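You operate a simulated robot arm through the tools that you are given. There is no shell and no other tool. Be economical: measure what you need, move in short steps, check, and stop when the job is done.

Carry out the task below with a simulated robot arm. There is one attempt and no reset: what you move stays moved.

TASK
Put the small purple valve block on top of the wipe box in yellow. Then take the clean card in green and leave it on top of the silver valve with the purple lever.

It is judged by the outcome, as a careful person would: the job done as asked, and still so three seconds after it is handed in. It fails if anything else is knocked over, pushed out of place, dropped, spilled or broken.

THE ROBOT
A 7-joint arm with a two-finger parallel gripper, fixed in place. Base frame: the origin is at the foot of the arm, x ahead of it, y to its left, z up; the work surface is at about z = 0. Lengths are in m, angles in rad, forces in N, time in s.
With the tool pointing down near the work surface it reaches from about 0.24 to 0.62 m from the base axis. Its first joint turns from -1.152 to 1.152 rad. Payload 2.6 kg.
Tool frame: the origin (TCP) lies between the finger pads and is the grasp point; the fingertips stand 0.03 m ahead of it; z points along the fingers, y is the line along which they close. The gripper opens to 0.094 m. The fingers are 0.028 m wide and 0.01 m thick; the gripper's body (0.05 by 0.096 m) begins 0.055 m behind the TCP.
Orientation is told as [roll, pitch, yaw] about the base's x, y, z axes, in that order, counted from this pose: with the fingers straight down and closing along the base's y, the tool's x points along the base's -x, its y along +y and its z along -z.

THE INTERFACE
- The arm moves only by the tool drive_tool. Its argument "rows" is a list of rows, each a list of 3 entries, a list of its own where there are three numbers: the shift along the tool's x, y, z in m, then the turn, a rotation vector about the tool's x, y, z in rad, then the opening in per cent of the stroke, from 0 (shut) to 100 (fully open). In form: [[[dx, dy, dz], [rx, ry, rz], hand], ...]. A call has 1 to 12 rows; each row is the pose to reach, as a shift and turn from the pose commanded when the call began, along the tool's axes at that moment. A row lasts 0.2 s, in which the tool goes at most 0.05 m and 0.15 rad; a call with a longer step from one row to the next is refused whole, and so is a gripper value outside its range. A pose out of reach is approached as far as the arm can. The call stops where the force on the tool passes 40 N (or 10 N more than at its start, if that is more) or the arm is blocked; 0.2 s more then pass. The fingers move at their own pace (about 0.072 m/s each) and stop on an object; they squeeze with about 30 N. The grip force told is the motor's: it shows also when the fingers shut on nothing. Time passes only in rows, and 0.2 s behind the last, so rows that repeat a pose let the fingers close. It gives the time, the measured TCP pose, the force on the tool (base axes), the opening and the grip force at its end, in the units of the frame above (readings bear some noise).
- Cameras (640 x 400 px; columns grow to the right, rows downward): "scene" is fixed at [0.0431, 0.4361, 0.5729]; the picture's right is [-0.69, -0.72, 0.00], its down [-0.43, 0.41, -0.80] and it looks along [0.58, -0.55, -0.60] (base axes); focal length 228 px, centre (320, 200). "wrist" rides on the gripper at [-0.037, 0, -0.058] in the tool frame; the picture's right is [0.00, -1.00, 0.00], its down [0.97, 0.00, -0.24] and it looks along [0.24, 0.00, 0.97] (tool axes); focal length 218 px, centre (320, 200).
- camera(camera): a new picture of that camera. No time passes.
- measure_at(camera, pixels): for up to 12 pixels [column, row] of the newest picture of that camera ("zoom" is the newest enlarged one), the place [x, y, z] in the base frame of the surface seen there, good to about 0.002 m, but the place of the scene camera against the robot may be out by one fixed shift of up to 0.012 m in any direction. No time passes.
- enlarge(camera, box): a new picture of the part [left, top, right, bottom] of that camera's present view, enlarged. No time passes.
- sign_off(): hands the job in; it is judged then, once.

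Work in short steps. Measure before you move; look again where a grasp or a placing could have gone wrong, and mend it. You have 80 turns and 54 pictures in all, the two below and enlarged ones among them. Open the gripper and draw the arm clear of the work before you hand the job in, unless the task says otherwise; then end with one line.

The tools are called after "Call:" by a JSON object that holds its "fn" and its "kwargs". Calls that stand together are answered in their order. drive_tool: Moves the arm, as the interface text tells. Its arguments: {"type":"object","properties":{"rows":{"type":"array","items":{"type":"array"}}},"required":["rows"]} The other tools are called the same way: camera (camera) takes a picture; measure_at (camera, pixels) gives the place of the surface under pixels of a picture; enlarge (camera, box) takes an enlarged picture of a part of a camera's view; sign_off () hands the job in.

At the start:

```text
time: 0.0
tcp_pos: [0.2906, -0.2137, 0.385]
ee_rot: [0.0, 0.001, 0.001]
ft_force: [0.3, 0.2, -0.4]
opening: 0.0939
grasp_force: 0.2
```

scene: 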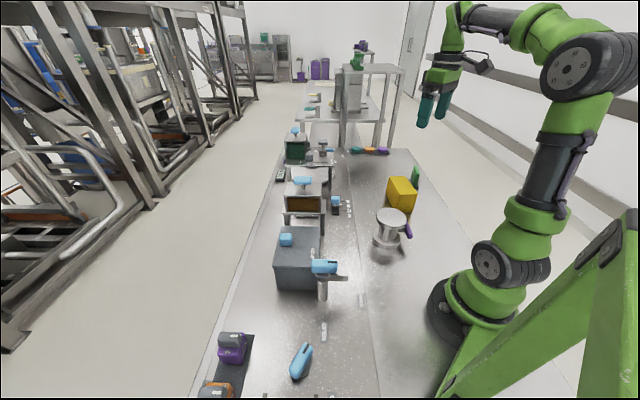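
wrist: 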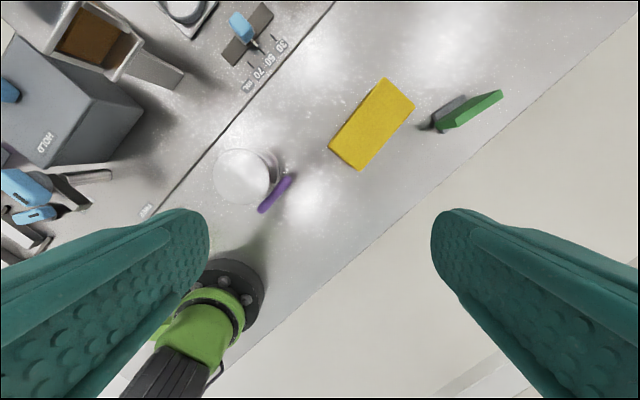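

The scene shows the yellow box near (402,193), the green card near (416,177), the silver valve near (390,225) and a purple block near (232,345). I'll enlarge these areas to identify them.

Call:
{"fn": "enlarge", "kwargs": {"camera": "scene", "box": [340, 140, 460, 260]}}

Call:
{"fn": "enlarge", "kwargs": {"camera": "scene", "box": [180, 280, 370, 400]}}

Call:
{"fn": "enlarge", "kwargs": {"camera": "wrist", "box": [200, 60, 520, 260]}}

Call:
{"fn": "measure_at", "kwargs": {"camera": "wrist", "pixels": [[385, 80], [413, 106], [361, 169], [331, 147], [240, 175], [275, 194], [288, 180], [262, 210], [500, 93], [443, 128], [450, 108], [470, 108]]}}

Call:
{"fn": "measure_at", "kwargs": {"camera": "scene", "pixels": [[232, 338], [232, 355], [220, 335], [245, 335], [215, 388], [302, 361], [402, 180], [391, 216], [415, 175], [250, 340], [395, 185], [410, 190]]}}

```text
3.33 times, centred on (400, 200) of scene
```

zoom: 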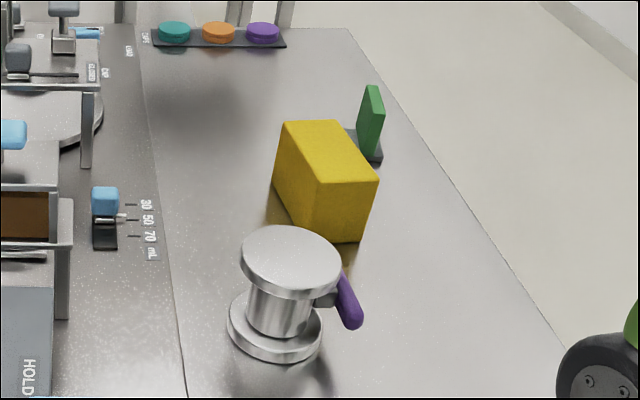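

```text
3.33 times, centred on (275, 340) of scene
```

zoom: 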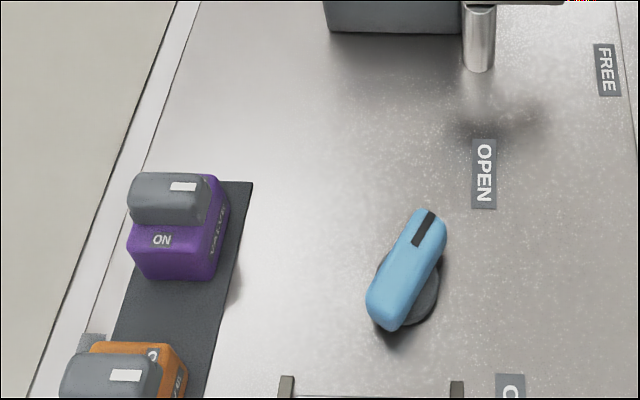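

```text
2.00 times, centred on (360, 160) of wrist
```

zoom: 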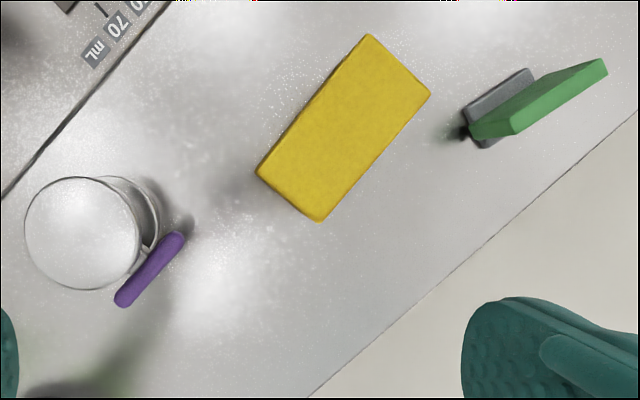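

```text
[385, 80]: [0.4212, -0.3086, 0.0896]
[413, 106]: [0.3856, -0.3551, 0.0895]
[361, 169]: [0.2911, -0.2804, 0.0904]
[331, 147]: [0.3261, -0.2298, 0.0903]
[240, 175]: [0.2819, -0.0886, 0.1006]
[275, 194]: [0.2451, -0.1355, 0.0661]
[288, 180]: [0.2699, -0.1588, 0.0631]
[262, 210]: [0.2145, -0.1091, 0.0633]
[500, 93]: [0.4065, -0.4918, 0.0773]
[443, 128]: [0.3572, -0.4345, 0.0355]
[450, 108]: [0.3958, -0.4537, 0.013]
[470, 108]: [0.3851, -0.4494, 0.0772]
```

```text
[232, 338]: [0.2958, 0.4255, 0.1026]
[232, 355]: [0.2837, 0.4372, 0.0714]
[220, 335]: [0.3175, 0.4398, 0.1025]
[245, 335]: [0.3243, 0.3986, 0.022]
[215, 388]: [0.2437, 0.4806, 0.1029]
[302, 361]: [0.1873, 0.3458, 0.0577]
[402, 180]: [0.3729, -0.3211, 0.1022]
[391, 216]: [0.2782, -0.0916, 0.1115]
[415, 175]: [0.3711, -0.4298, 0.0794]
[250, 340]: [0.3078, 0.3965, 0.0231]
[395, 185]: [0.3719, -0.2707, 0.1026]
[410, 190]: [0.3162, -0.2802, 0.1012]
```

The purple VALVE block sits at about (0.30, 0.43), and the box top is at z≈0.09 centred at (0.356,-0.293). I'll travel high, at constant z, toward the block so the wrist camera can see it.

Call:
{"fn": "drive_tool", "kwargs": {"rows": [[[0, 0.04, 0], [0, 0, 0], 100], [[0, 0.09, 0], [0, 0, 0], 100], [[0, 0.14, 0], [0, 0, 0], 100], [[0, 0.19, 0], [0, 0, 0], 100], [[0, 0.24, 0], [0, 0, 0], 100], [[0, 0.29, 0], [0, 0, 0], 100], [[0, 0.34, 0], [0, 0, 0], 100], [[0, 0.39, 0], [0, 0, 0], 100], [[0, 0.44, 0], [0, 0, 0], 100], [[0, 0.49, 0], [0, 0, 0], 100], [[0, 0.54, 0], [0, 0, 0], 100], [[0, 0.58, 0], [0, 0, 0], 100]]}}

Call:
{"fn": "camera", "kwargs": {"camera": "wrist"}}

```text
time: 2.6
tcp_pos: [0.2898, 0.3662, 0.3828]
ee_rot: [-0.002, -0.002, -0.001]
ft_force: [-0.4, -0.2, -0.4]
opening: 0.0939
grasp_force: 0.1
```

```text
48 pictures are left
```

wrist: 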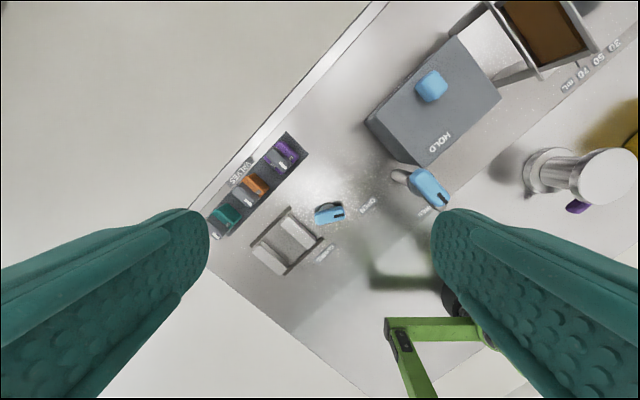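

The purple valve block is at (284,155) in the new picture. I'll zoom in and measure it.

Call:
{"fn": "enlarge", "kwargs": {"camera": "wrist", "box": [224, 115, 352, 195]}}

```text
5.00 times, centred on (288, 155) of wrist
```

zoom: 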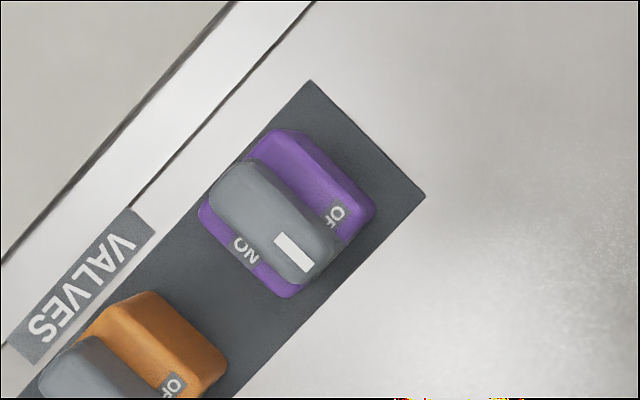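

Call:
{"fn": "measure_at", "kwargs": {"camera": "zoom", "pixels": [[275, 133], [370, 205], [290, 293], [203, 210], [240, 175], [300, 265], [320, 240], [315, 85], [422, 195], [280, 350], [160, 300], [222, 355]]}}

```text
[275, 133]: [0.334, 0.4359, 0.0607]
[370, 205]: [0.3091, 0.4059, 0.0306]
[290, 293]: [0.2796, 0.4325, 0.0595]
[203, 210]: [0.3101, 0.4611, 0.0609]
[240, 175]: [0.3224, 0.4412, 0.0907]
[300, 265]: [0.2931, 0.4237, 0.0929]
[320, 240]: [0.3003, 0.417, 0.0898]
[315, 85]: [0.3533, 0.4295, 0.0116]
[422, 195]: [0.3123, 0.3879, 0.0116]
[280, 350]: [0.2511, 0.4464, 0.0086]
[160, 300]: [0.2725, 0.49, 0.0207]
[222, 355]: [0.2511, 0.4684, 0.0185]
```

The block is about 0.035 (along tray) by 0.041 (across), body top z≈0.06, and rocker top z≈0.092. I'll check the rail height and the orange neighbour's gap before choosing the grasp axis.

Call:
{"fn": "measure_at", "kwargs": {"camera": "zoom", "pixels": [[190, 115], [200, 60], [230, 150], [215, 130], [160, 170], [130, 210], [250, 60], [150, 293], [225, 350], [210, 290], [340, 280], [380, 270]]}}

```text
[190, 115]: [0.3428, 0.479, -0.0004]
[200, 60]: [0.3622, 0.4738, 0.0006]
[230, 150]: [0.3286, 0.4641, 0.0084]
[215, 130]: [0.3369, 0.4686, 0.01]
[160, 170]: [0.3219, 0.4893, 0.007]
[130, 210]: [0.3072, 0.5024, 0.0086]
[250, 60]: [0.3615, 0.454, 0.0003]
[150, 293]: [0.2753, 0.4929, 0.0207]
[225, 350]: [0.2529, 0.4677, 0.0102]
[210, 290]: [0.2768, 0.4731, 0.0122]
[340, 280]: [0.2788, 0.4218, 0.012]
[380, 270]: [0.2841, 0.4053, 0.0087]
```

The rail is low, so I'll grasp across the tray, turning the tool +0.785 about its z. I'm moving to a pose above the block at z≈0.20, then re-checking.

Call:
{"fn": "drive_tool", "kwargs": {"rows": [[[-0.003, 0.012, 0.03], [0, 0, 0.131], 100], [[-0.006, 0.023, 0.06], [0, 0, 0.262], 100], [[-0.009, 0.034, 0.09], [0, 0, 0.393], 100], [[-0.011, 0.046, 0.12], [0, 0, 0.524], 100], [[-0.014, 0.057, 0.15], [0, 0, 0.655], 100], [[-0.0164, 0.068, 0.18], [0, 0, 0.785], 100], [[-0.0164, 0.068, 0.18], [0, 0, 0.785], 70]]}}

Call:
{"fn": "camera", "kwargs": {"camera": "wrist"}}

```text
time: 4.2
tcp_pos: [0.3056, 0.434, 0.2031]
ee_rot: [-0.001, 0.0, -0.787]
ft_force: [0.1, -0.2, 0.1]
opening: 0.0657
grasp_force: 0.1
```

```text
46 pictures are left
```

wrist: 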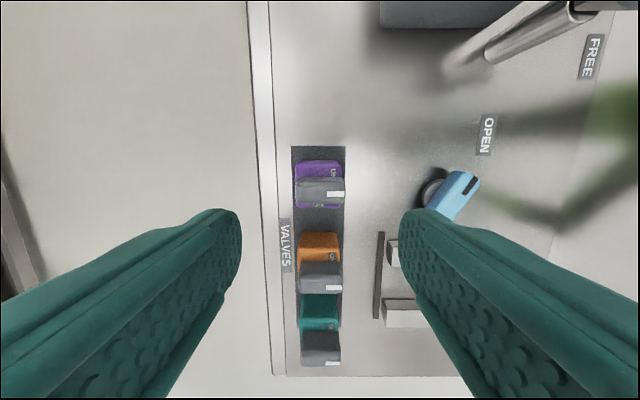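

The block is now axis-aligned at (319,185). I'm measuring its edges closely.

Call:
{"fn": "enlarge", "kwargs": {"camera": "wrist", "box": [270, 140, 366, 220]}}

Call:
{"fn": "measure_at", "kwargs": {"camera": "wrist", "pixels": [[299, 164], [337, 164], [297, 203], [340, 206], [318, 164], [318, 206], [302, 188], [341, 188], [320, 188], [376, 260]]}}

```text
5.00 times, centred on (318, 180) of wrist
```

zoom: 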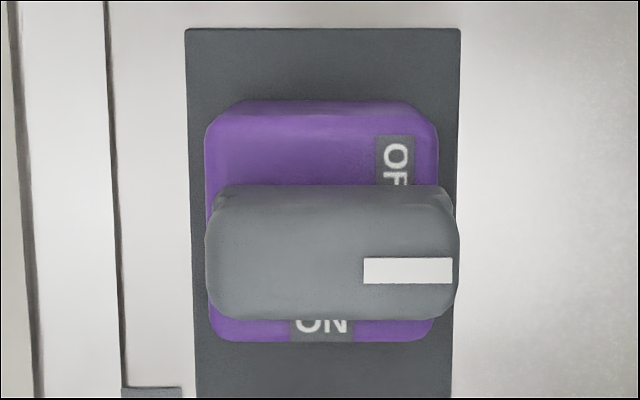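

```text
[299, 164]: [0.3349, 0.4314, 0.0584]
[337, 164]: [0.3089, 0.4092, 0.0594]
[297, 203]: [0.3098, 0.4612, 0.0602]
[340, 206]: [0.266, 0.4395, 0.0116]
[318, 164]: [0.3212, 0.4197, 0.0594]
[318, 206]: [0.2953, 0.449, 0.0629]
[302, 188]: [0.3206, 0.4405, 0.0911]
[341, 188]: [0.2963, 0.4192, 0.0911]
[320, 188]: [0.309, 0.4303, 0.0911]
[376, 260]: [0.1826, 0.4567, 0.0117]
```

Body centre ≈(0.308,0.434), width ≈0.043 along the closing axis. I'm descending to z≈0.047 with a 70% opening.

Call:
{"fn": "drive_tool", "kwargs": {"rows": [[[-0.001, 0.001, 0.04], [0, 0, 0], 70], [[-0.0017, 0.0017, 0.08], [0, 0, 0], 70], [[-0.0017, 0.0017, 0.11], [0, 0, 0], 70], [[-0.0017, 0.0017, 0.135], [0, 0, 0], 70], [[-0.0017, 0.0017, 0.156], [0, 0, 0], 70], [[-0.0017, 0.0017, 0.156], [0, 0, 0], 70]]}}

Call:
{"fn": "camera", "kwargs": {"camera": "wrist"}}

```text
time: 5.6
tcp_pos: [0.3106, 0.4347, 0.0482]
ee_rot: [0.0, 0.0, -0.785]
ft_force: [0.0, 0.2, 0.2]
opening: 0.0657
grasp_force: 0.0
```

```text
44 pictures are left
```

wrist: 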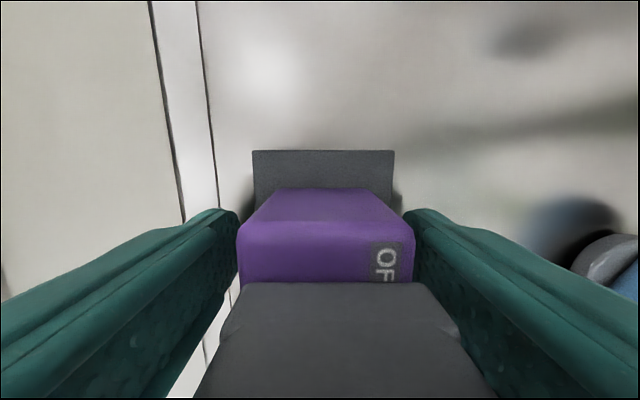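

The block lies between the fingers. I'll close now.

Call:
{"fn": "drive_tool", "kwargs": {"rows": [[[0, 0, 0], [0, 0, 0], 45], [[0, 0, 0], [0, 0, 0], 20], [[0, 0, 0], [0, 0, 0], 20], [[0, 0, 0], [0, 0, 0], 20]]}}

```text
time: 6.6
tcp_pos: [0.3102, 0.4347, 0.0466]
ee_rot: [-0.001, 0.0, -0.786]
ft_force: [0.5, 0.1, -0.2]
opening: 0.0482
grasp_force: 29.7
```

Gripped at 0.048 m with 29.7 N. I'll lift straight up.

Call:
{"fn": "drive_tool", "kwargs": {"rows": [[[0, 0, -0.015], [0, 0, 0], 20], [[0, 0, -0.04], [0, 0, 0], 20], [[0, 0, -0.08], [0, 0, 0], 20], [[0, 0, -0.12], [0, 0, 0], 20], [[0, 0, -0.16], [0, 0, 0], 20], [[0, 0, -0.2], [0, 0, 0], 20], [[0, 0, -0.24], [0, 0, 0], 20], [[0, 0, -0.28], [0, 0, 0], 20]]}}

Call:
{"fn": "camera", "kwargs": {"camera": "wrist"}}

```text
time: 8.4
tcp_pos: [0.312, 0.4343, 0.3282]
ee_rot: [0.0, -0.001, -0.783]
ft_force: [-0.2, -0.3, -1.2]
opening: 0.0451
grasp_force: 30.0
```

```text
43 pictures are left
```

wrist: 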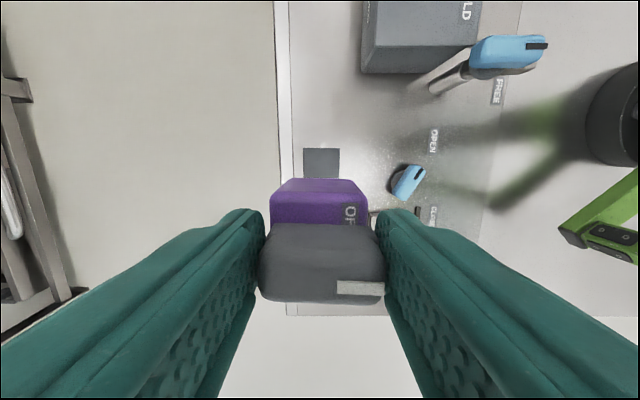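

The block is held securely. I'm carrying it high toward the wipe box, first 10/16 of the way, with a small turn to align it to the box.

Call:
{"fn": "drive_tool", "kwargs": {"rows": [[[-0.034, -0.0303, 0], [0, 0, -0.02], 20], [[-0.0681, -0.0606, 0], [0, 0, -0.04], 20], [[-0.1021, -0.0909, 0], [0, 0, -0.06], 20], [[-0.1362, -0.1212, 0], [0, 0, -0.08], 20], [[-0.1702, -0.1516, 0], [0, 0, -0.1], 20], [[-0.2043, -0.1819, 0], [0, 0, -0.12], 20], [[-0.2383, -0.2122, 0], [0, 0, -0.133], 20], [[-0.2724, -0.2425, 0], [0, 0, -0.133], 20], [[-0.3064, -0.2728, 0], [0, 0, -0.133], 20], [[-0.3404, -0.3031, 0], [0, 0, -0.133], 20], [[-0.3745, -0.3334, 0], [0, 0, -0.133], 20], [[-0.3745, -0.3334, 0], [0, 0, -0.133], 20]]}}

```text
time: 11.0
tcp_pos: [0.3397, -0.0666, 0.3284]
ee_rot: [0.001, 0.001, -0.65]
ft_force: [0.4, 0.2, -1.8]
opening: 0.0452
grasp_force: 30.1
```

On track. I'm moving over the box at height and looking.

Call:
{"fn": "drive_tool", "kwargs": {"rows": [[[-0.0301, -0.0342, 0], [0, 0, 0], 20], [[-0.0601, -0.0683, 0], [0, 0, 0], 20], [[-0.0902, -0.1025, 0], [0, 0, 0], 20], [[-0.1202, -0.1366, 0], [0, 0, 0], 20], [[-0.1503, -0.1708, 0], [0, 0, 0], 20], [[-0.1503, -0.1708, 0.03], [0, 0, 0], 20], [[-0.1503, -0.1708, 0.07], [0, 0, 0], 20], [[-0.1503, -0.1708, 0.1], [0, 0, 0], 20], [[-0.1503, -0.1708, 0.1], [0, 0, 0], 20]]}}

Call:
{"fn": "camera", "kwargs": {"camera": "wrist"}}

Call:
{"fn": "camera", "kwargs": {"camera": "scene"}}

```text
time: 13.0
tcp_pos: [0.3535, -0.2919, 0.2276]
ee_rot: [0.0, -0.001, -0.654]
ft_force: [0.4, 0.6, -2.7]
opening: 0.0454
grasp_force: 30.2
```

```text
42 pictures are left
```

wrist: 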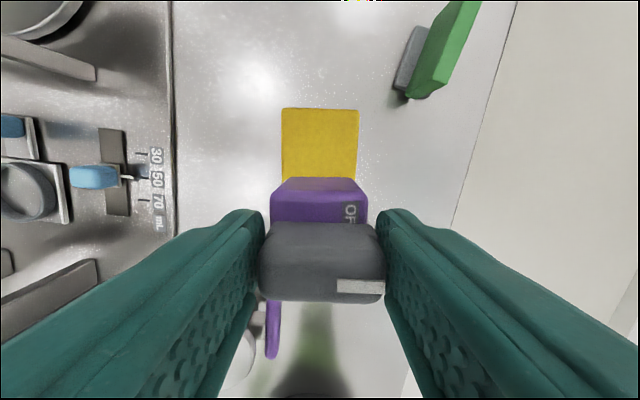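

```text
41 pictures are left
```

scene: 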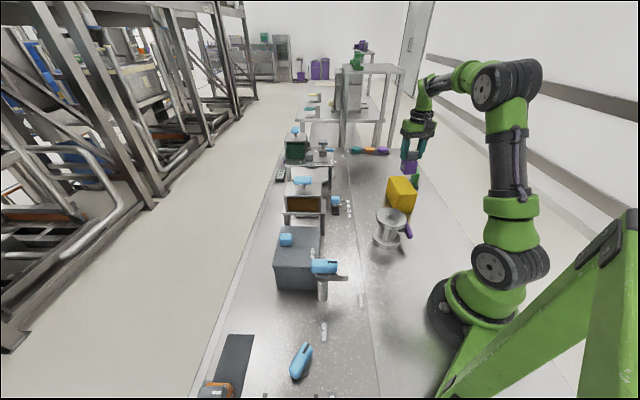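

Call:
{"fn": "measure_at", "kwargs": {"camera": "wrist", "pixels": [[283, 112], [356, 112], [320, 110], [283, 170], [356, 170]]}}

```text
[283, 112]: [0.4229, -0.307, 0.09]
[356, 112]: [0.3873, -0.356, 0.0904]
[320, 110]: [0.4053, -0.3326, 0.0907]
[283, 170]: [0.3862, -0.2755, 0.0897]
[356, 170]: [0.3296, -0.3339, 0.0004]
```

The box centre is confirmed at (0.357,-0.2925), with top z 0.090. The block bottom is ~0.036 below TCP, so I'm descending to z≈0.132 first.

Call:
{"fn": "drive_tool", "kwargs": {"rows": [[[-0.003, 0, 0.03], [0, 0, 0], 20], [[-0.003, 0, 0.06], [0, 0, 0], 20], [[-0.003, 0, 0.085], [0, 0, 0], 20], [[-0.003, 0, 0.095], [0, 0, 0], 20], [[-0.003, 0, 0.095], [0, 0, 0], 20]]}}

Call:
{"fn": "enlarge", "kwargs": {"camera": "scene", "box": [350, 130, 450, 230]}}

```text
time: 13.7
tcp_pos: [0.3584, -0.2964, 0.1699]
ee_rot: [0.005, -0.013, -0.66]
ft_force: [-1.5, 1.2, 8.5]
opening: 0.0454
grasp_force: 30.3
stopped in row 3: the force on the tool passed its limit (the readings are from after the stop); the commanded pose is now the measured one
```

```text
4.00 times, centred on (400, 180) of scene
```

zoom: 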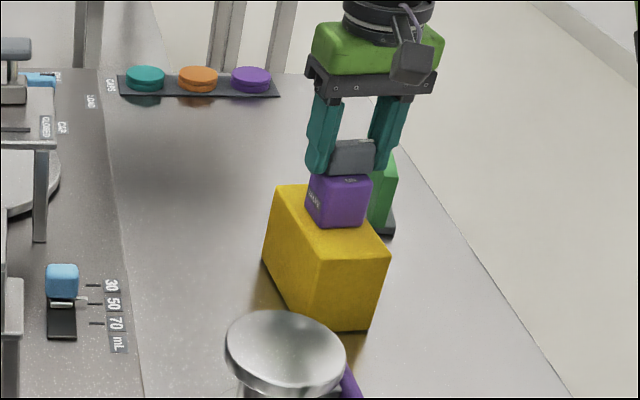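

Contact came at z=0.170: the block had slipped so that the fingers hold its grey rocker, and its bottom is now at the box top with 8.5 N of reaction. I'm checking from the wrist and zooming before release.

Call:
{"fn": "camera", "kwargs": {"camera": "wrist"}}

Call:
{"fn": "enlarge", "kwargs": {"camera": "scene", "box": [375, 150, 435, 220]}}

```text
39 pictures are left
```

wrist: 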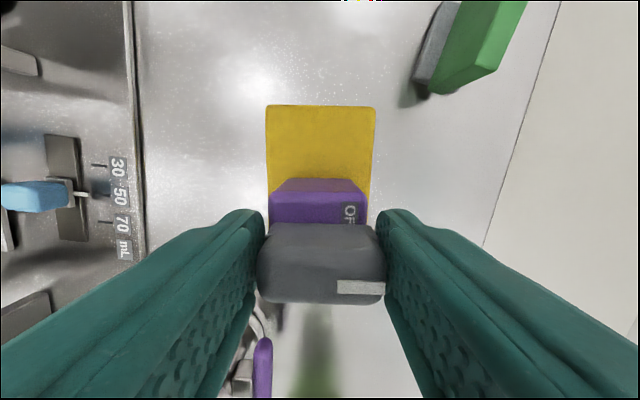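

```text
5.71 times, centred on (405, 185) of scene
```

zoom: 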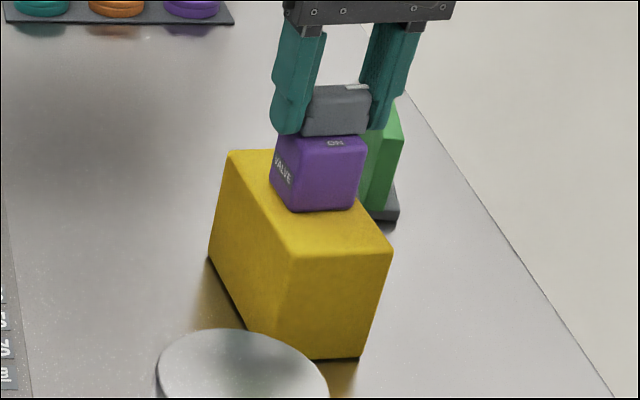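

The block sits upright, centred across the box. I'm opening the fingers.

Call:
{"fn": "drive_tool", "kwargs": {"rows": [[[0, 0, 0], [0, 0, 0], 50], [[0, 0, 0], [0, 0, 0], 60], [[0, 0, 0], [0, 0, 0], 80], [[0, 0, 0], [0, 0, 0], 80]]}}

Call:
{"fn": "enlarge", "kwargs": {"camera": "scene", "box": [375, 150, 435, 220]}}

```text
time: 14.7
tcp_pos: [0.3564, -0.2972, 0.169]
ee_rot: [0.004, -0.013, -0.658]
ft_force: [-0.5, -0.1, 0.2]
opening: 0.0751
grasp_force: 0.0
```

```text
5.71 times, centred on (405, 185) of scene
```

zoom: 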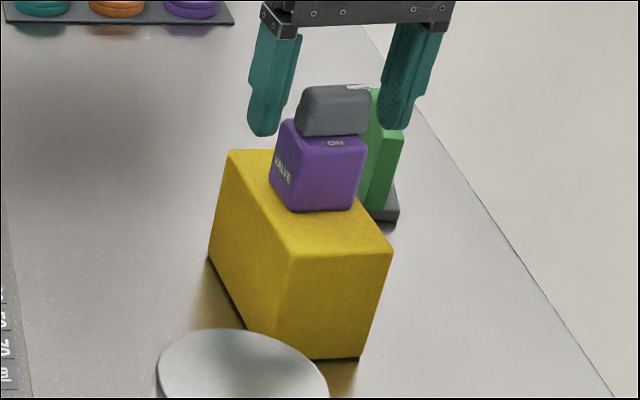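

The block is released and standing on the box. I'm rising and looking at the card.

Call:
{"fn": "drive_tool", "kwargs": {"rows": [[[0, 0, -0.04], [0, 0, 0], 80], [[0, 0, -0.08], [0, 0, 0], 80], [[0, 0, -0.12], [0, 0, 0], 80], [[0, 0, -0.16], [0, 0, 0], 80]]}}

Call:
{"fn": "camera", "kwargs": {"camera": "wrist"}}

Call:
{"fn": "enlarge", "kwargs": {"camera": "scene", "box": [380, 150, 440, 210]}}

```text
time: 15.7
tcp_pos: [0.3573, -0.2956, 0.3307]
ee_rot: [0.003, -0.012, -0.656]
ft_force: [0.2, -0.9, 0.3]
opening: 0.0751
grasp_force: 0.1
```

```text
36 pictures are left
```

wrist: 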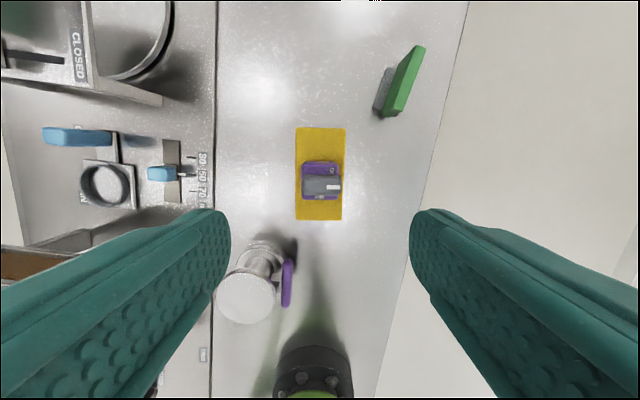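

```text
6.67 times, centred on (410, 180) of scene
```

zoom: 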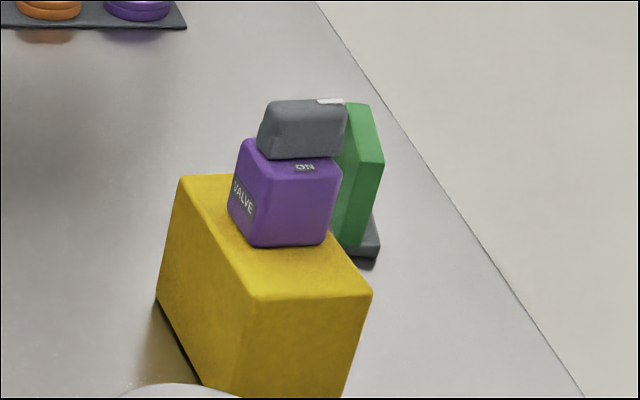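

I'm moving above the card for a closer view.

Call:
{"fn": "drive_tool", "kwargs": {"rows": [[[-0.033, -0.0357, 0], [0, 0, 0], 80], [[-0.066, -0.0713, 0], [0, 0, 0], 80], [[-0.0988, -0.107, 0], [0, 0, 0], 80], [[-0.0988, -0.107, 0.05], [0, 0, 0], 80], [[-0.0988, -0.107, 0.09], [0, 0, 0], 80], [[-0.0988, -0.107, 0.09], [0, 0, 0], 80]]}}

Call:
{"fn": "camera", "kwargs": {"camera": "wrist"}}

```text
time: 17.1
tcp_pos: [0.3705, -0.4392, 0.2374]
ee_rot: [0.003, -0.014, -0.657]
ft_force: [0.2, -0.5, 0.2]
opening: 0.0752
grasp_force: 0.1
out of reach, approached as far as the arm can: row 3, 4
```

```text
34 pictures are left
```

wrist: 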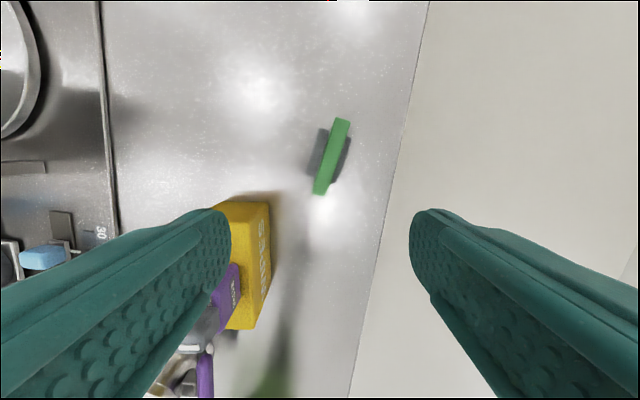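

Call:
{"fn": "enlarge", "kwargs": {"camera": "wrist", "box": [280, 105, 376, 205]}}

Call:
{"fn": "measure_at", "kwargs": {"camera": "wrist", "pixels": [[336, 120], [348, 122], [315, 191], [325, 193], [331, 155], [313, 170], [322, 131], [347, 150], [318, 155], [337, 135], [323, 180], [340, 165]]}}

```text
4.00 times, centred on (328, 155) of wrist
```

zoom: 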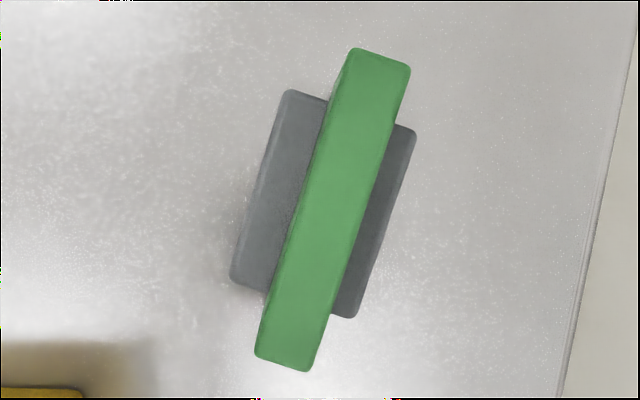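

```text
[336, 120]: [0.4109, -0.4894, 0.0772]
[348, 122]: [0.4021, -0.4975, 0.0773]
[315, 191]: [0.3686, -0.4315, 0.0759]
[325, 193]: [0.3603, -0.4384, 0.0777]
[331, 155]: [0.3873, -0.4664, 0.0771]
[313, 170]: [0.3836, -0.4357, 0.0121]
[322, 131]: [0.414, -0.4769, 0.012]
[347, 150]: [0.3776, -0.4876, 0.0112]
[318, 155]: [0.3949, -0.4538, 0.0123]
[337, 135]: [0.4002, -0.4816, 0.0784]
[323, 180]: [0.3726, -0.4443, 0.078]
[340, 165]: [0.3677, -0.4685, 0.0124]
```

The green card stands in a grey holder: top z 0.077, length 0.072, about 0.013 thick, centre (0.386,-0.464), normal (0.812,0.583). I'll turn so the fingers close across its thickness, level out the small tilt, and go to z≈0.14 above it. I'll also check the valve top.

Call:
{"fn": "drive_tool", "kwargs": {"rows": [[[0, 0, 0.04], [0.006, 0.004, 0.1], 60], [[-0.01, -0.004, 0.075], [0.0123, 0.0077, 0.2], 60], [[-0.0274, -0.0102, 0.0974], [0.0123, 0.0077, 0.291], 60], [[-0.0274, -0.0102, 0.0974], [0.0123, 0.0077, 0.291], 60], [[-0.0274, -0.0102, 0.0974], [0.0123, 0.0077, 0.291], 60]]}}

Call:
{"fn": "camera", "kwargs": {"camera": "wrist"}}

Call:
{"fn": "camera", "kwargs": {"camera": "scene"}}

```text
time: 18.3
tcp_pos: [0.3871, -0.4654, 0.1421]
ee_rot: [-0.007, -0.006, -0.947]
ft_force: [-0.1, -0.3, 0.2]
opening: 0.0563
grasp_force: 0.0
```

```text
32 pictures are left
```

wrist: 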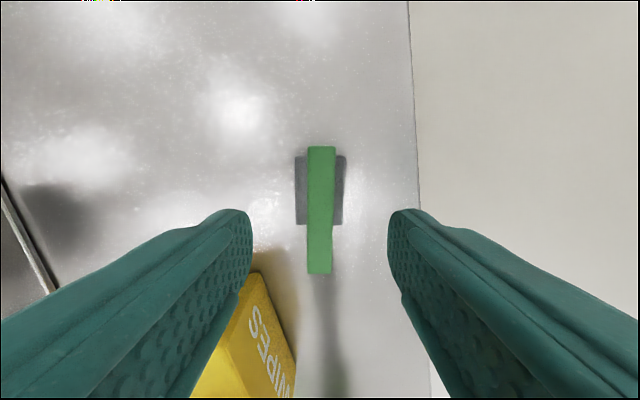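

```text
31 pictures are left
```

scene: 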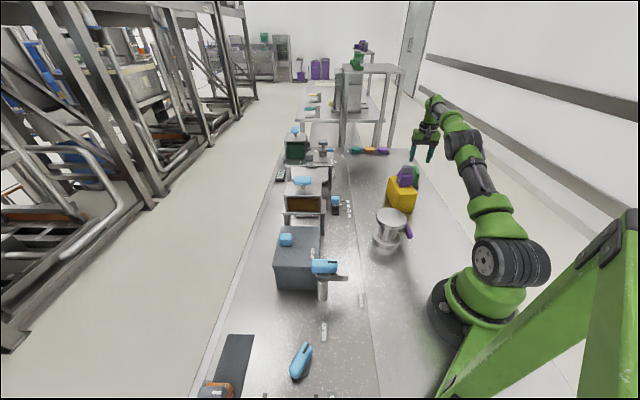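

The card is centred between the fingers (columns 307-334). I'm measuring the valve top in the scene view before descending.

Call:
{"fn": "enlarge", "kwargs": {"camera": "scene", "box": [360, 200, 424, 260]}}

Call:
{"fn": "measure_at", "kwargs": {"camera": "wrist", "pixels": [[321, 150], [308, 200], [333, 200], [310, 268], [330, 268], [321, 212]]}}

```text
6.67 times, centred on (392, 230) of scene
```

zoom: 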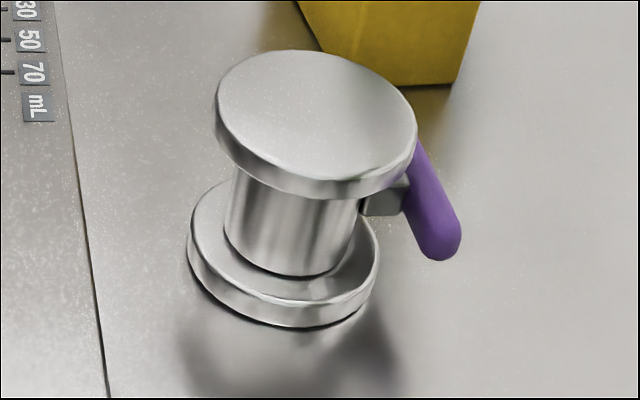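

```text
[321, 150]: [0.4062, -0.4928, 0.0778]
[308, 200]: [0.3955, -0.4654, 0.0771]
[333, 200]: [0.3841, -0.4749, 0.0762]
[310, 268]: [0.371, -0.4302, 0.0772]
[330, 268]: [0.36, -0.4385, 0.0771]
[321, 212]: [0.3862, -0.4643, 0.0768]
```

The disc top is flat. I'm descending to z≈0.050 around the card (fingertips at ≈0.02, holder top 0.012).

Call:
{"fn": "drive_tool", "kwargs": {"rows": [[[0, 0, 0.03], [0, 0.005, 0], 60], [[0, 0, 0.06], [0, 0.009, 0], 60], [[0, 0, 0.08], [0, 0.009, 0], 60], [[0, 0, 0.092], [0, 0.009, 0], 60], [[0, 0, 0.092], [0, 0.009, 0], 60]]}}

Call:
{"fn": "camera", "kwargs": {"camera": "wrist"}}

```text
time: 19.5
tcp_pos: [0.3876, -0.4667, 0.0504]
ee_rot: [-0.004, 0.004, -0.947]
ft_force: [0.5, 0.0, 0.5]
opening: 0.0564
grasp_force: 0.0
```

```text
29 pictures are left
```

wrist: 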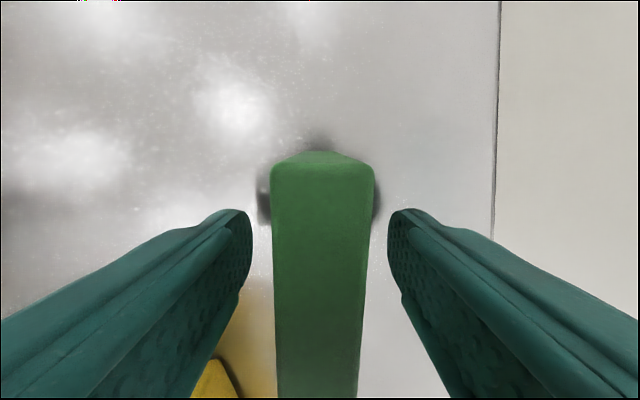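

The card is between the fingers. I'm closing.

Call:
{"fn": "drive_tool", "kwargs": {"rows": [[[0, 0, 0], [0, 0, 0], 40], [[0, 0, 0], [0, 0, 0], 20], [[0, 0, 0], [0, 0, 0], 5], [[0, 0, 0], [0, 0, 0], 0], [[0, 0, 0], [0, 0, 0], 0], [[0, 0, 0], [0, 0, 0], 0]]}}

```text
time: 20.9
tcp_pos: [0.387, -0.4672, 0.0505]
ee_rot: [-0.005, 0.005, -0.95]
ft_force: [1.3, -0.5, 0.7]
opening: 0.0196
grasp_force: 30.7
```

Gripped at 0.0196 m. I'm lifting slowly straight up out of the holder.

Call:
{"fn": "drive_tool", "kwargs": {"rows": [[[0, 0, -0.01], [0, 0, 0], 0], [[0, 0, -0.02], [0, 0, 0], 0], [[0, 0, -0.035], [0, 0, 0], 0], [[0, 0, -0.055], [0, 0, 0], 0], [[0, 0, -0.08], [0, 0, 0], 0], [[0, 0, -0.11], [0, 0, 0], 0], [[0, 0, -0.14], [0, 0, 0], 0], [[0, 0, -0.14], [0, 0, 0], 0]]}}

Call:
{"fn": "camera", "kwargs": {"camera": "wrist"}}

Call:
{"fn": "enlarge", "kwargs": {"camera": "scene", "box": [370, 90, 470, 190]}}

```text
time: 22.7
tcp_pos: [0.3868, -0.4549, 0.1893]
ee_rot: [-0.007, 0.003, -0.949]
ft_force: [0.3, -0.5, -0.5]
opening: 0.02
grasp_force: 29.8
out of reach, approached as far as the arm can: row 7, 8
```

```text
28 pictures are left
```

wrist: 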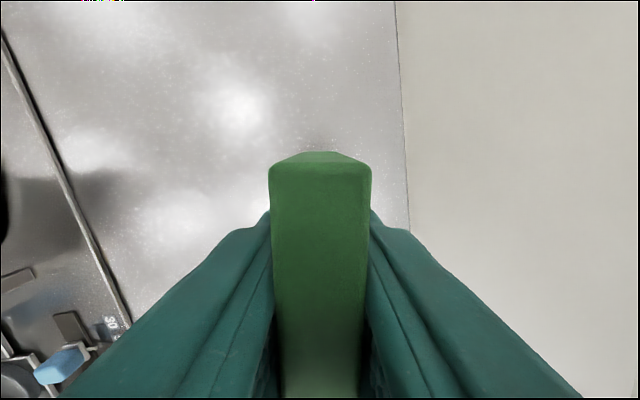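

```text
4.00 times, centred on (420, 140) of scene
```

zoom: 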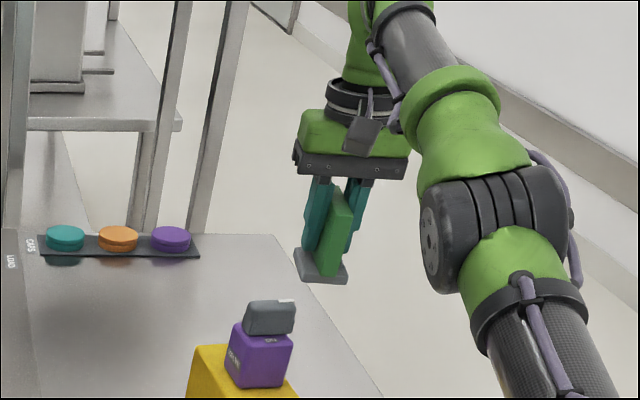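

The grey foot came up with the card: it is a single standing card on its own foot (bottom ≈0.0505 below TCP). It can stand on the disc. I'll go inward and up, then over the box well above the block toward the valve.

Call:
{"fn": "drive_tool", "kwargs": {"rows": [[[0.02, -0.001, -0.02], [0, 0, 0], 0], [[0.04, -0.002, -0.05], [0, 0, 0], 0], [[0.055, -0.003, -0.08], [0, 0, 0], 0], [[0.0668, -0.0038, -0.11], [0, 0, 0], 0], [[0.0668, -0.0038, -0.11], [0, 0, 0], 0]]}}

```text
time: 23.9
tcp_pos: [0.345, -0.402, 0.2994]
ee_rot: [-0.005, 0.004, -0.948]
ft_force: [-0.4, 0.0, -1.4]
opening: 0.02
grasp_force: 29.9
```

Call:
{"fn": "drive_tool", "kwargs": {"rows": [[[0.0358, 0.0165, 0], [0, 0, 0], 0], [[0.0716, 0.0329, 0], [0, 0, 0], 0], [[0.1074, 0.0494, 0], [0, 0, 0], 0], [[0.1432, 0.0658, 0], [0, 0, 0], 0], [[0.179, 0.0823, 0], [0, 0, 0], 0], [[0.2148, 0.0987, 0], [0, 0, 0], 0], [[0.2148, 0.0987, 0], [0, 0, 0], 0]]}}

Call:
{"fn": "camera", "kwargs": {"camera": "wrist"}}

Call:
{"fn": "enlarge", "kwargs": {"camera": "scene", "box": [340, 90, 460, 260]}}

```text
time: 25.5
tcp_pos: [0.3018, -0.1721, 0.2985]
ee_rot: [-0.007, 0.006, -0.949]
ft_force: [0.2, 0.8, -0.3]
opening: 0.0201
grasp_force: 30.3
```

```text
26 pictures are left
```

wrist: 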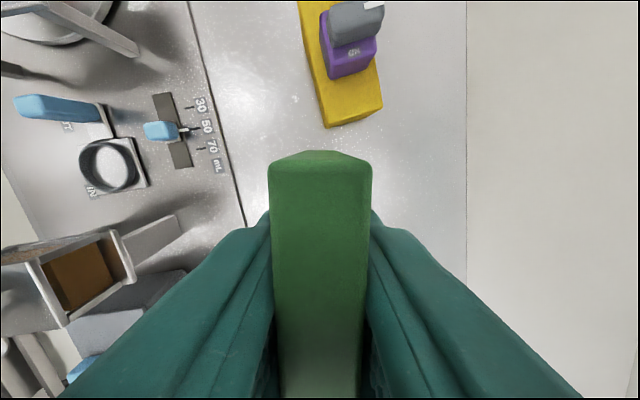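

```text
2.35 times, centred on (400, 175) of scene
```

zoom: 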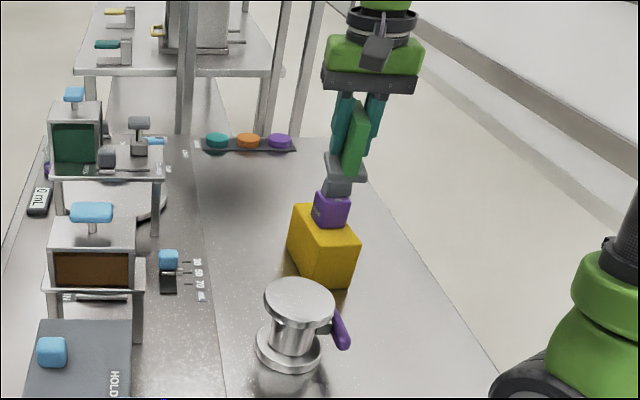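

I'm measuring the disc and box in the scene to pin the valve centre (first wrist picture gave ≈(0.280,-0.090), z 0.1006).

Call:
{"fn": "measure_at", "kwargs": {"camera": "zoom", "pixels": [[267, 302], [331, 306], [299, 282], [297, 320], [299, 301], [296, 207], [323, 247], [355, 245], [345, 225]]}}

```text
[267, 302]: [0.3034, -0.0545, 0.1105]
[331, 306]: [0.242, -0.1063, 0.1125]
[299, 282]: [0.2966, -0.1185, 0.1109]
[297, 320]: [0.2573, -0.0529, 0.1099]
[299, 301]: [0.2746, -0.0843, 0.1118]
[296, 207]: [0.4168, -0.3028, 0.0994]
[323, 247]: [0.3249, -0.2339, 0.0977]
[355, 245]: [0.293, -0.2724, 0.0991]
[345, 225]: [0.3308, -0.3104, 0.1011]
```

Disc centre ≈(0.279,-0.089), radius ≈0.042. I'm moving over it and lowering to z≈0.19 (foot bottom ≈0.14).

Call:
{"fn": "drive_tool", "kwargs": {"rows": [[[0.039, 0.0145, 0], [0, 0, 0], 0], [[0.0778, 0.029, 0], [0, 0, 0], 0], [[0.0778, 0.029, 0.035], [0, 0, 0], 0], [[0.0778, 0.029, 0.07], [0, 0, 0], 0], [[0.0778, 0.029, 0.108], [0, 0, 0], 0], [[0.0778, 0.029, 0.108], [0, 0, 0], 0]]}}

Call:
{"fn": "camera", "kwargs": {"camera": "wrist"}}

Call:
{"fn": "enlarge", "kwargs": {"camera": "scene", "box": [340, 130, 460, 260]}}

```text
time: 26.9
tcp_pos: [0.2799, -0.0915, 0.1906]
ee_rot: [-0.005, 0.004, -0.951]
ft_force: [-0.5, -0.5, -1.1]
opening: 0.0201
grasp_force: 30.2
```

```text
24 pictures are left
```

wrist: 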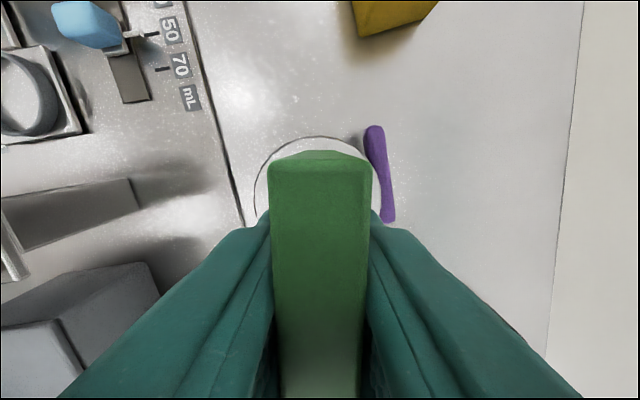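

```text
3.08 times, centred on (400, 195) of scene
```

zoom: 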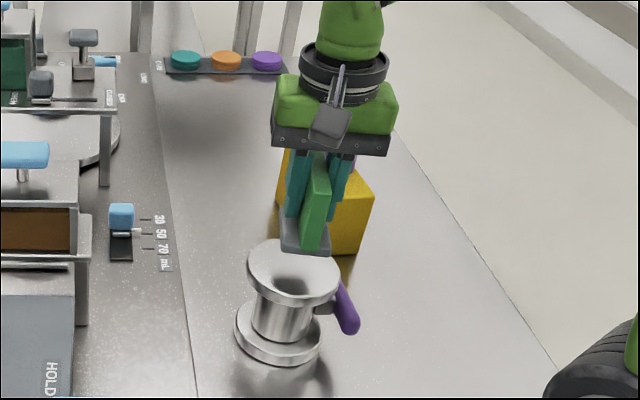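

Call:
{"fn": "measure_at", "kwargs": {"camera": "wrist", "pixels": [[315, 139], [258, 195], [378, 185], [290, 145], [262, 170]]}}

```text
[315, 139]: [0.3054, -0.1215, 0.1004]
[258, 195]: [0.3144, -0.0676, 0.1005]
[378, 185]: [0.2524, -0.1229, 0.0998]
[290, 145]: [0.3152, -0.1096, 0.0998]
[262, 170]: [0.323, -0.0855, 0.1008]
```

The circle fits centre (0.280,-0.089), r≈0.042, so the card's foot is centred. I'm lowering to about 5 mm above contact.

Call:
{"fn": "drive_tool", "kwargs": {"rows": [[[0, 0, 0.015], [0, 0, 0], 0], [[0, 0, 0.028], [0, 0, 0], 0], [[0, 0, 0.035], [0, 0, 0], 0], [[0, 0, 0.035], [0, 0, 0], 0]]}}

Call:
{"fn": "enlarge", "kwargs": {"camera": "scene", "box": [360, 180, 430, 250]}}

```text
time: 27.9
tcp_pos: [0.2789, -0.089, 0.1555]
ee_rot: [-0.006, 0.004, -0.951]
ft_force: [0.3, -0.4, -1.7]
opening: 0.0198
grasp_force: 30.1
```

```text
5.71 times, centred on (395, 215) of scene
```

zoom: 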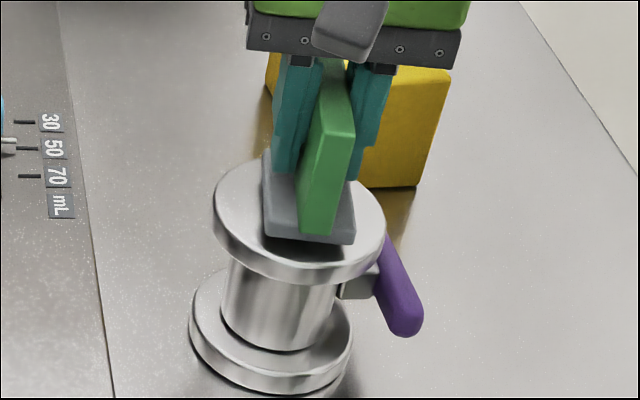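

The foot is just above the disc and well inside it. I'm lowering in small steps and watching the force.

Call:
{"fn": "drive_tool", "kwargs": {"rows": [[[-0.002, 0, 0.0015], [0, 0, 0], 0], [[-0.002, 0, 0.003], [0, 0, 0], 0], [[-0.002, 0, 0.0038], [0, 0, 0], 0], [[-0.002, 0, 0.0038], [0, 0, 0], 0]]}}

```text
time: 28.9
tcp_pos: [0.2808, -0.0924, 0.1522]
ee_rot: [-0.007, 0.004, -0.951]
ft_force: [-0.1, -0.2, -1.2]
opening: 0.0197
grasp_force: 30.1
```

Call:
{"fn": "drive_tool", "kwargs": {"rows": [[[0, 0, 0.0007], [0, 0, 0], 0], [[0, 0, 0.0014], [0, 0, 0], 0], [[0, 0, 0.0014], [0, 0, 0], 0]]}}

Call:
{"fn": "enlarge", "kwargs": {"camera": "scene", "box": [370, 190, 420, 240]}}

```text
time: 29.7
tcp_pos: [0.28, -0.091, 0.1507]
ee_rot: [-0.005, 0.003, -0.95]
ft_force: [-0.2, 0.1, -0.6]
opening: 0.0199
grasp_force: 30.0
```

```text
8.00 times, centred on (395, 215) of scene
```

zoom: 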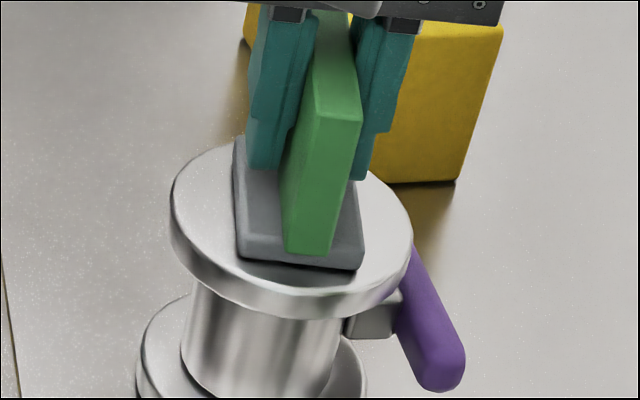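

There's no contact yet. I'm going two more millimetre steps.

Call:
{"fn": "drive_tool", "kwargs": {"rows": [[[0, 0, 0.0007], [0, 0, 0], 0], [[0, 0, 0.0014], [0, 0, 0], 0], [[0, 0, 0.0014], [0, 0, 0], 0]]}}

```text
time: 30.5
tcp_pos: [0.2809, -0.0924, 0.1492]
ee_rot: [-0.003, 0.0, -0.948]
ft_force: [-6.6, 2.3, 23.5]
opening: 0.0197
grasp_force: 30.1
```

Contact (23 N). I'm easing up about 0.7 mm and then opening.

Call:
{"fn": "drive_tool", "kwargs": {"rows": [[[0, 0, -0.0008], [0, 0, 0], 0], [[0, 0, -0.0008], [0, 0, 0], 0]]}}

```text
time: 31.1
tcp_pos: [0.2794, -0.0935, 0.1509]
ee_rot: [-0.008, 0.003, -0.948]
ft_force: [2.8, 0.4, 6.8]
opening: 0.0196
grasp_force: 29.9
```

Call:
{"fn": "drive_tool", "kwargs": {"rows": [[[0, 0, 0], [0, 0, 0], 30], [[0, 0, 0], [0, 0, 0], 45], [[0, 0, 0], [0, 0, 0], 60], [[0, 0, 0], [0, 0, 0], 60]]}}

Call:
{"fn": "enlarge", "kwargs": {"camera": "scene", "box": [360, 170, 430, 240]}}

Call:
{"fn": "camera", "kwargs": {"camera": "wrist"}}

```text
time: 32.1
tcp_pos: [0.2799, -0.0913, 0.1504]
ee_rot: [-0.005, 0.003, -0.949]
ft_force: [0.1, -0.3, -0.5]
opening: 0.0562
grasp_force: 0.1
```

```text
5.71 times, centred on (395, 205) of scene
```

zoom: 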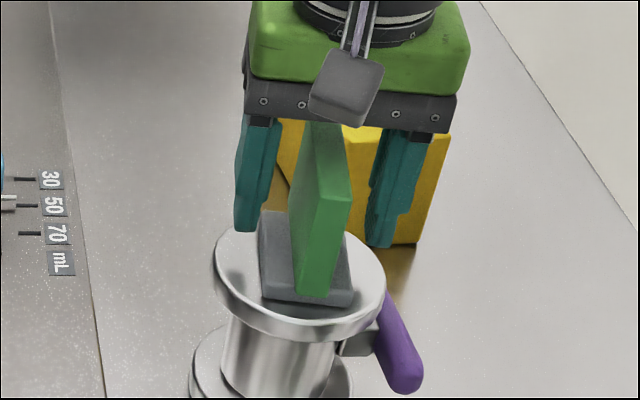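

```text
19 pictures are left
```

wrist: 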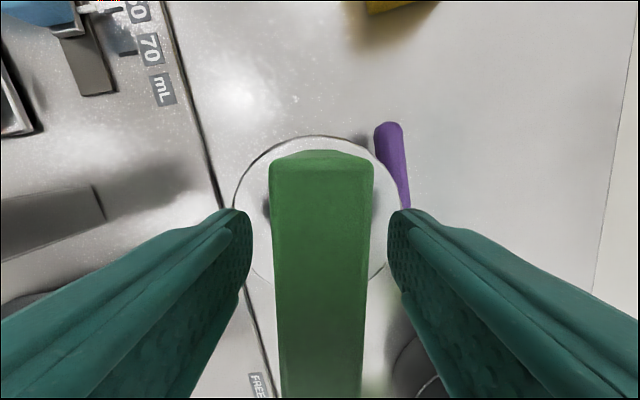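

The card stands on the disc, free of the fingers. I'm withdrawing straight up and checking.

Call:
{"fn": "drive_tool", "kwargs": {"rows": [[[0, 0, -0.02], [0, 0, 0], 60], [[0, 0, -0.05], [0, 0, 0], 60], [[0, 0, -0.09], [0, 0, 0], 60], [[0, 0, -0.13], [0, 0, 0], 60], [[0, 0, -0.17], [0, 0, 0], 60], [[0, 0, -0.2], [0, 0, 0], 60], [[0, 0, -0.2], [0, 0, 0], 60]]}}

Call:
{"fn": "camera", "kwargs": {"camera": "scene"}}

Call:
{"fn": "enlarge", "kwargs": {"camera": "scene", "box": [350, 140, 450, 260]}}

```text
time: 33.7
tcp_pos: [0.2797, -0.0928, 0.3513]
ee_rot: [-0.007, 0.004, -0.949]
ft_force: [0.1, -0.4, -0.3]
opening: 0.0564
grasp_force: 0.1
```

```text
18 pictures are left
```

scene: 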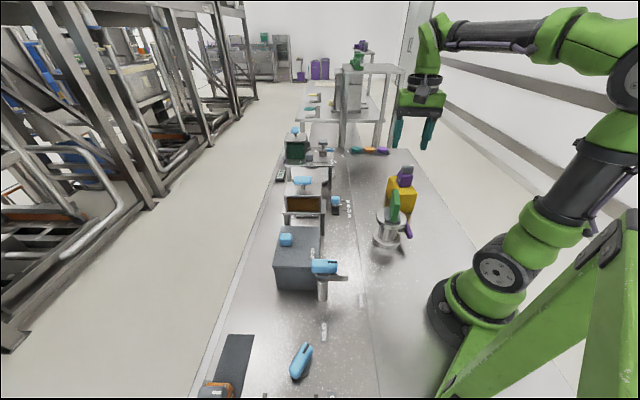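

```text
3.33 times, centred on (400, 200) of scene
```

zoom: 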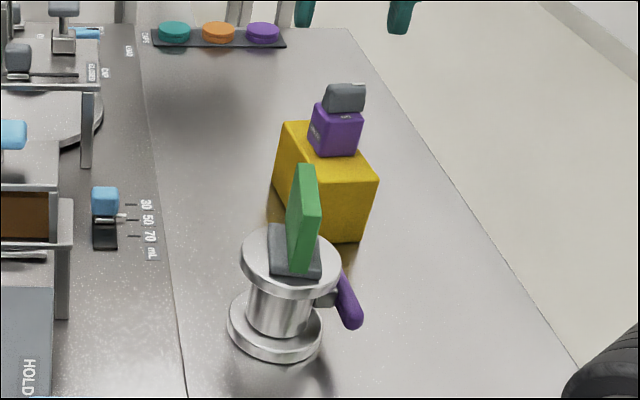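

Both items are in place and stable: the purple valve block on the yellow box, the card standing on the valve's disc, and the arm clear above. Handing in.

Call:
{"fn": "sign_off", "kwargs": {}}

```text
The job is handed in.
```

The purple valve block is on top of the yellow wipe box, and the green card stands on its own foot on top of the silver valve with the purple lever; nothing else was seen to move.
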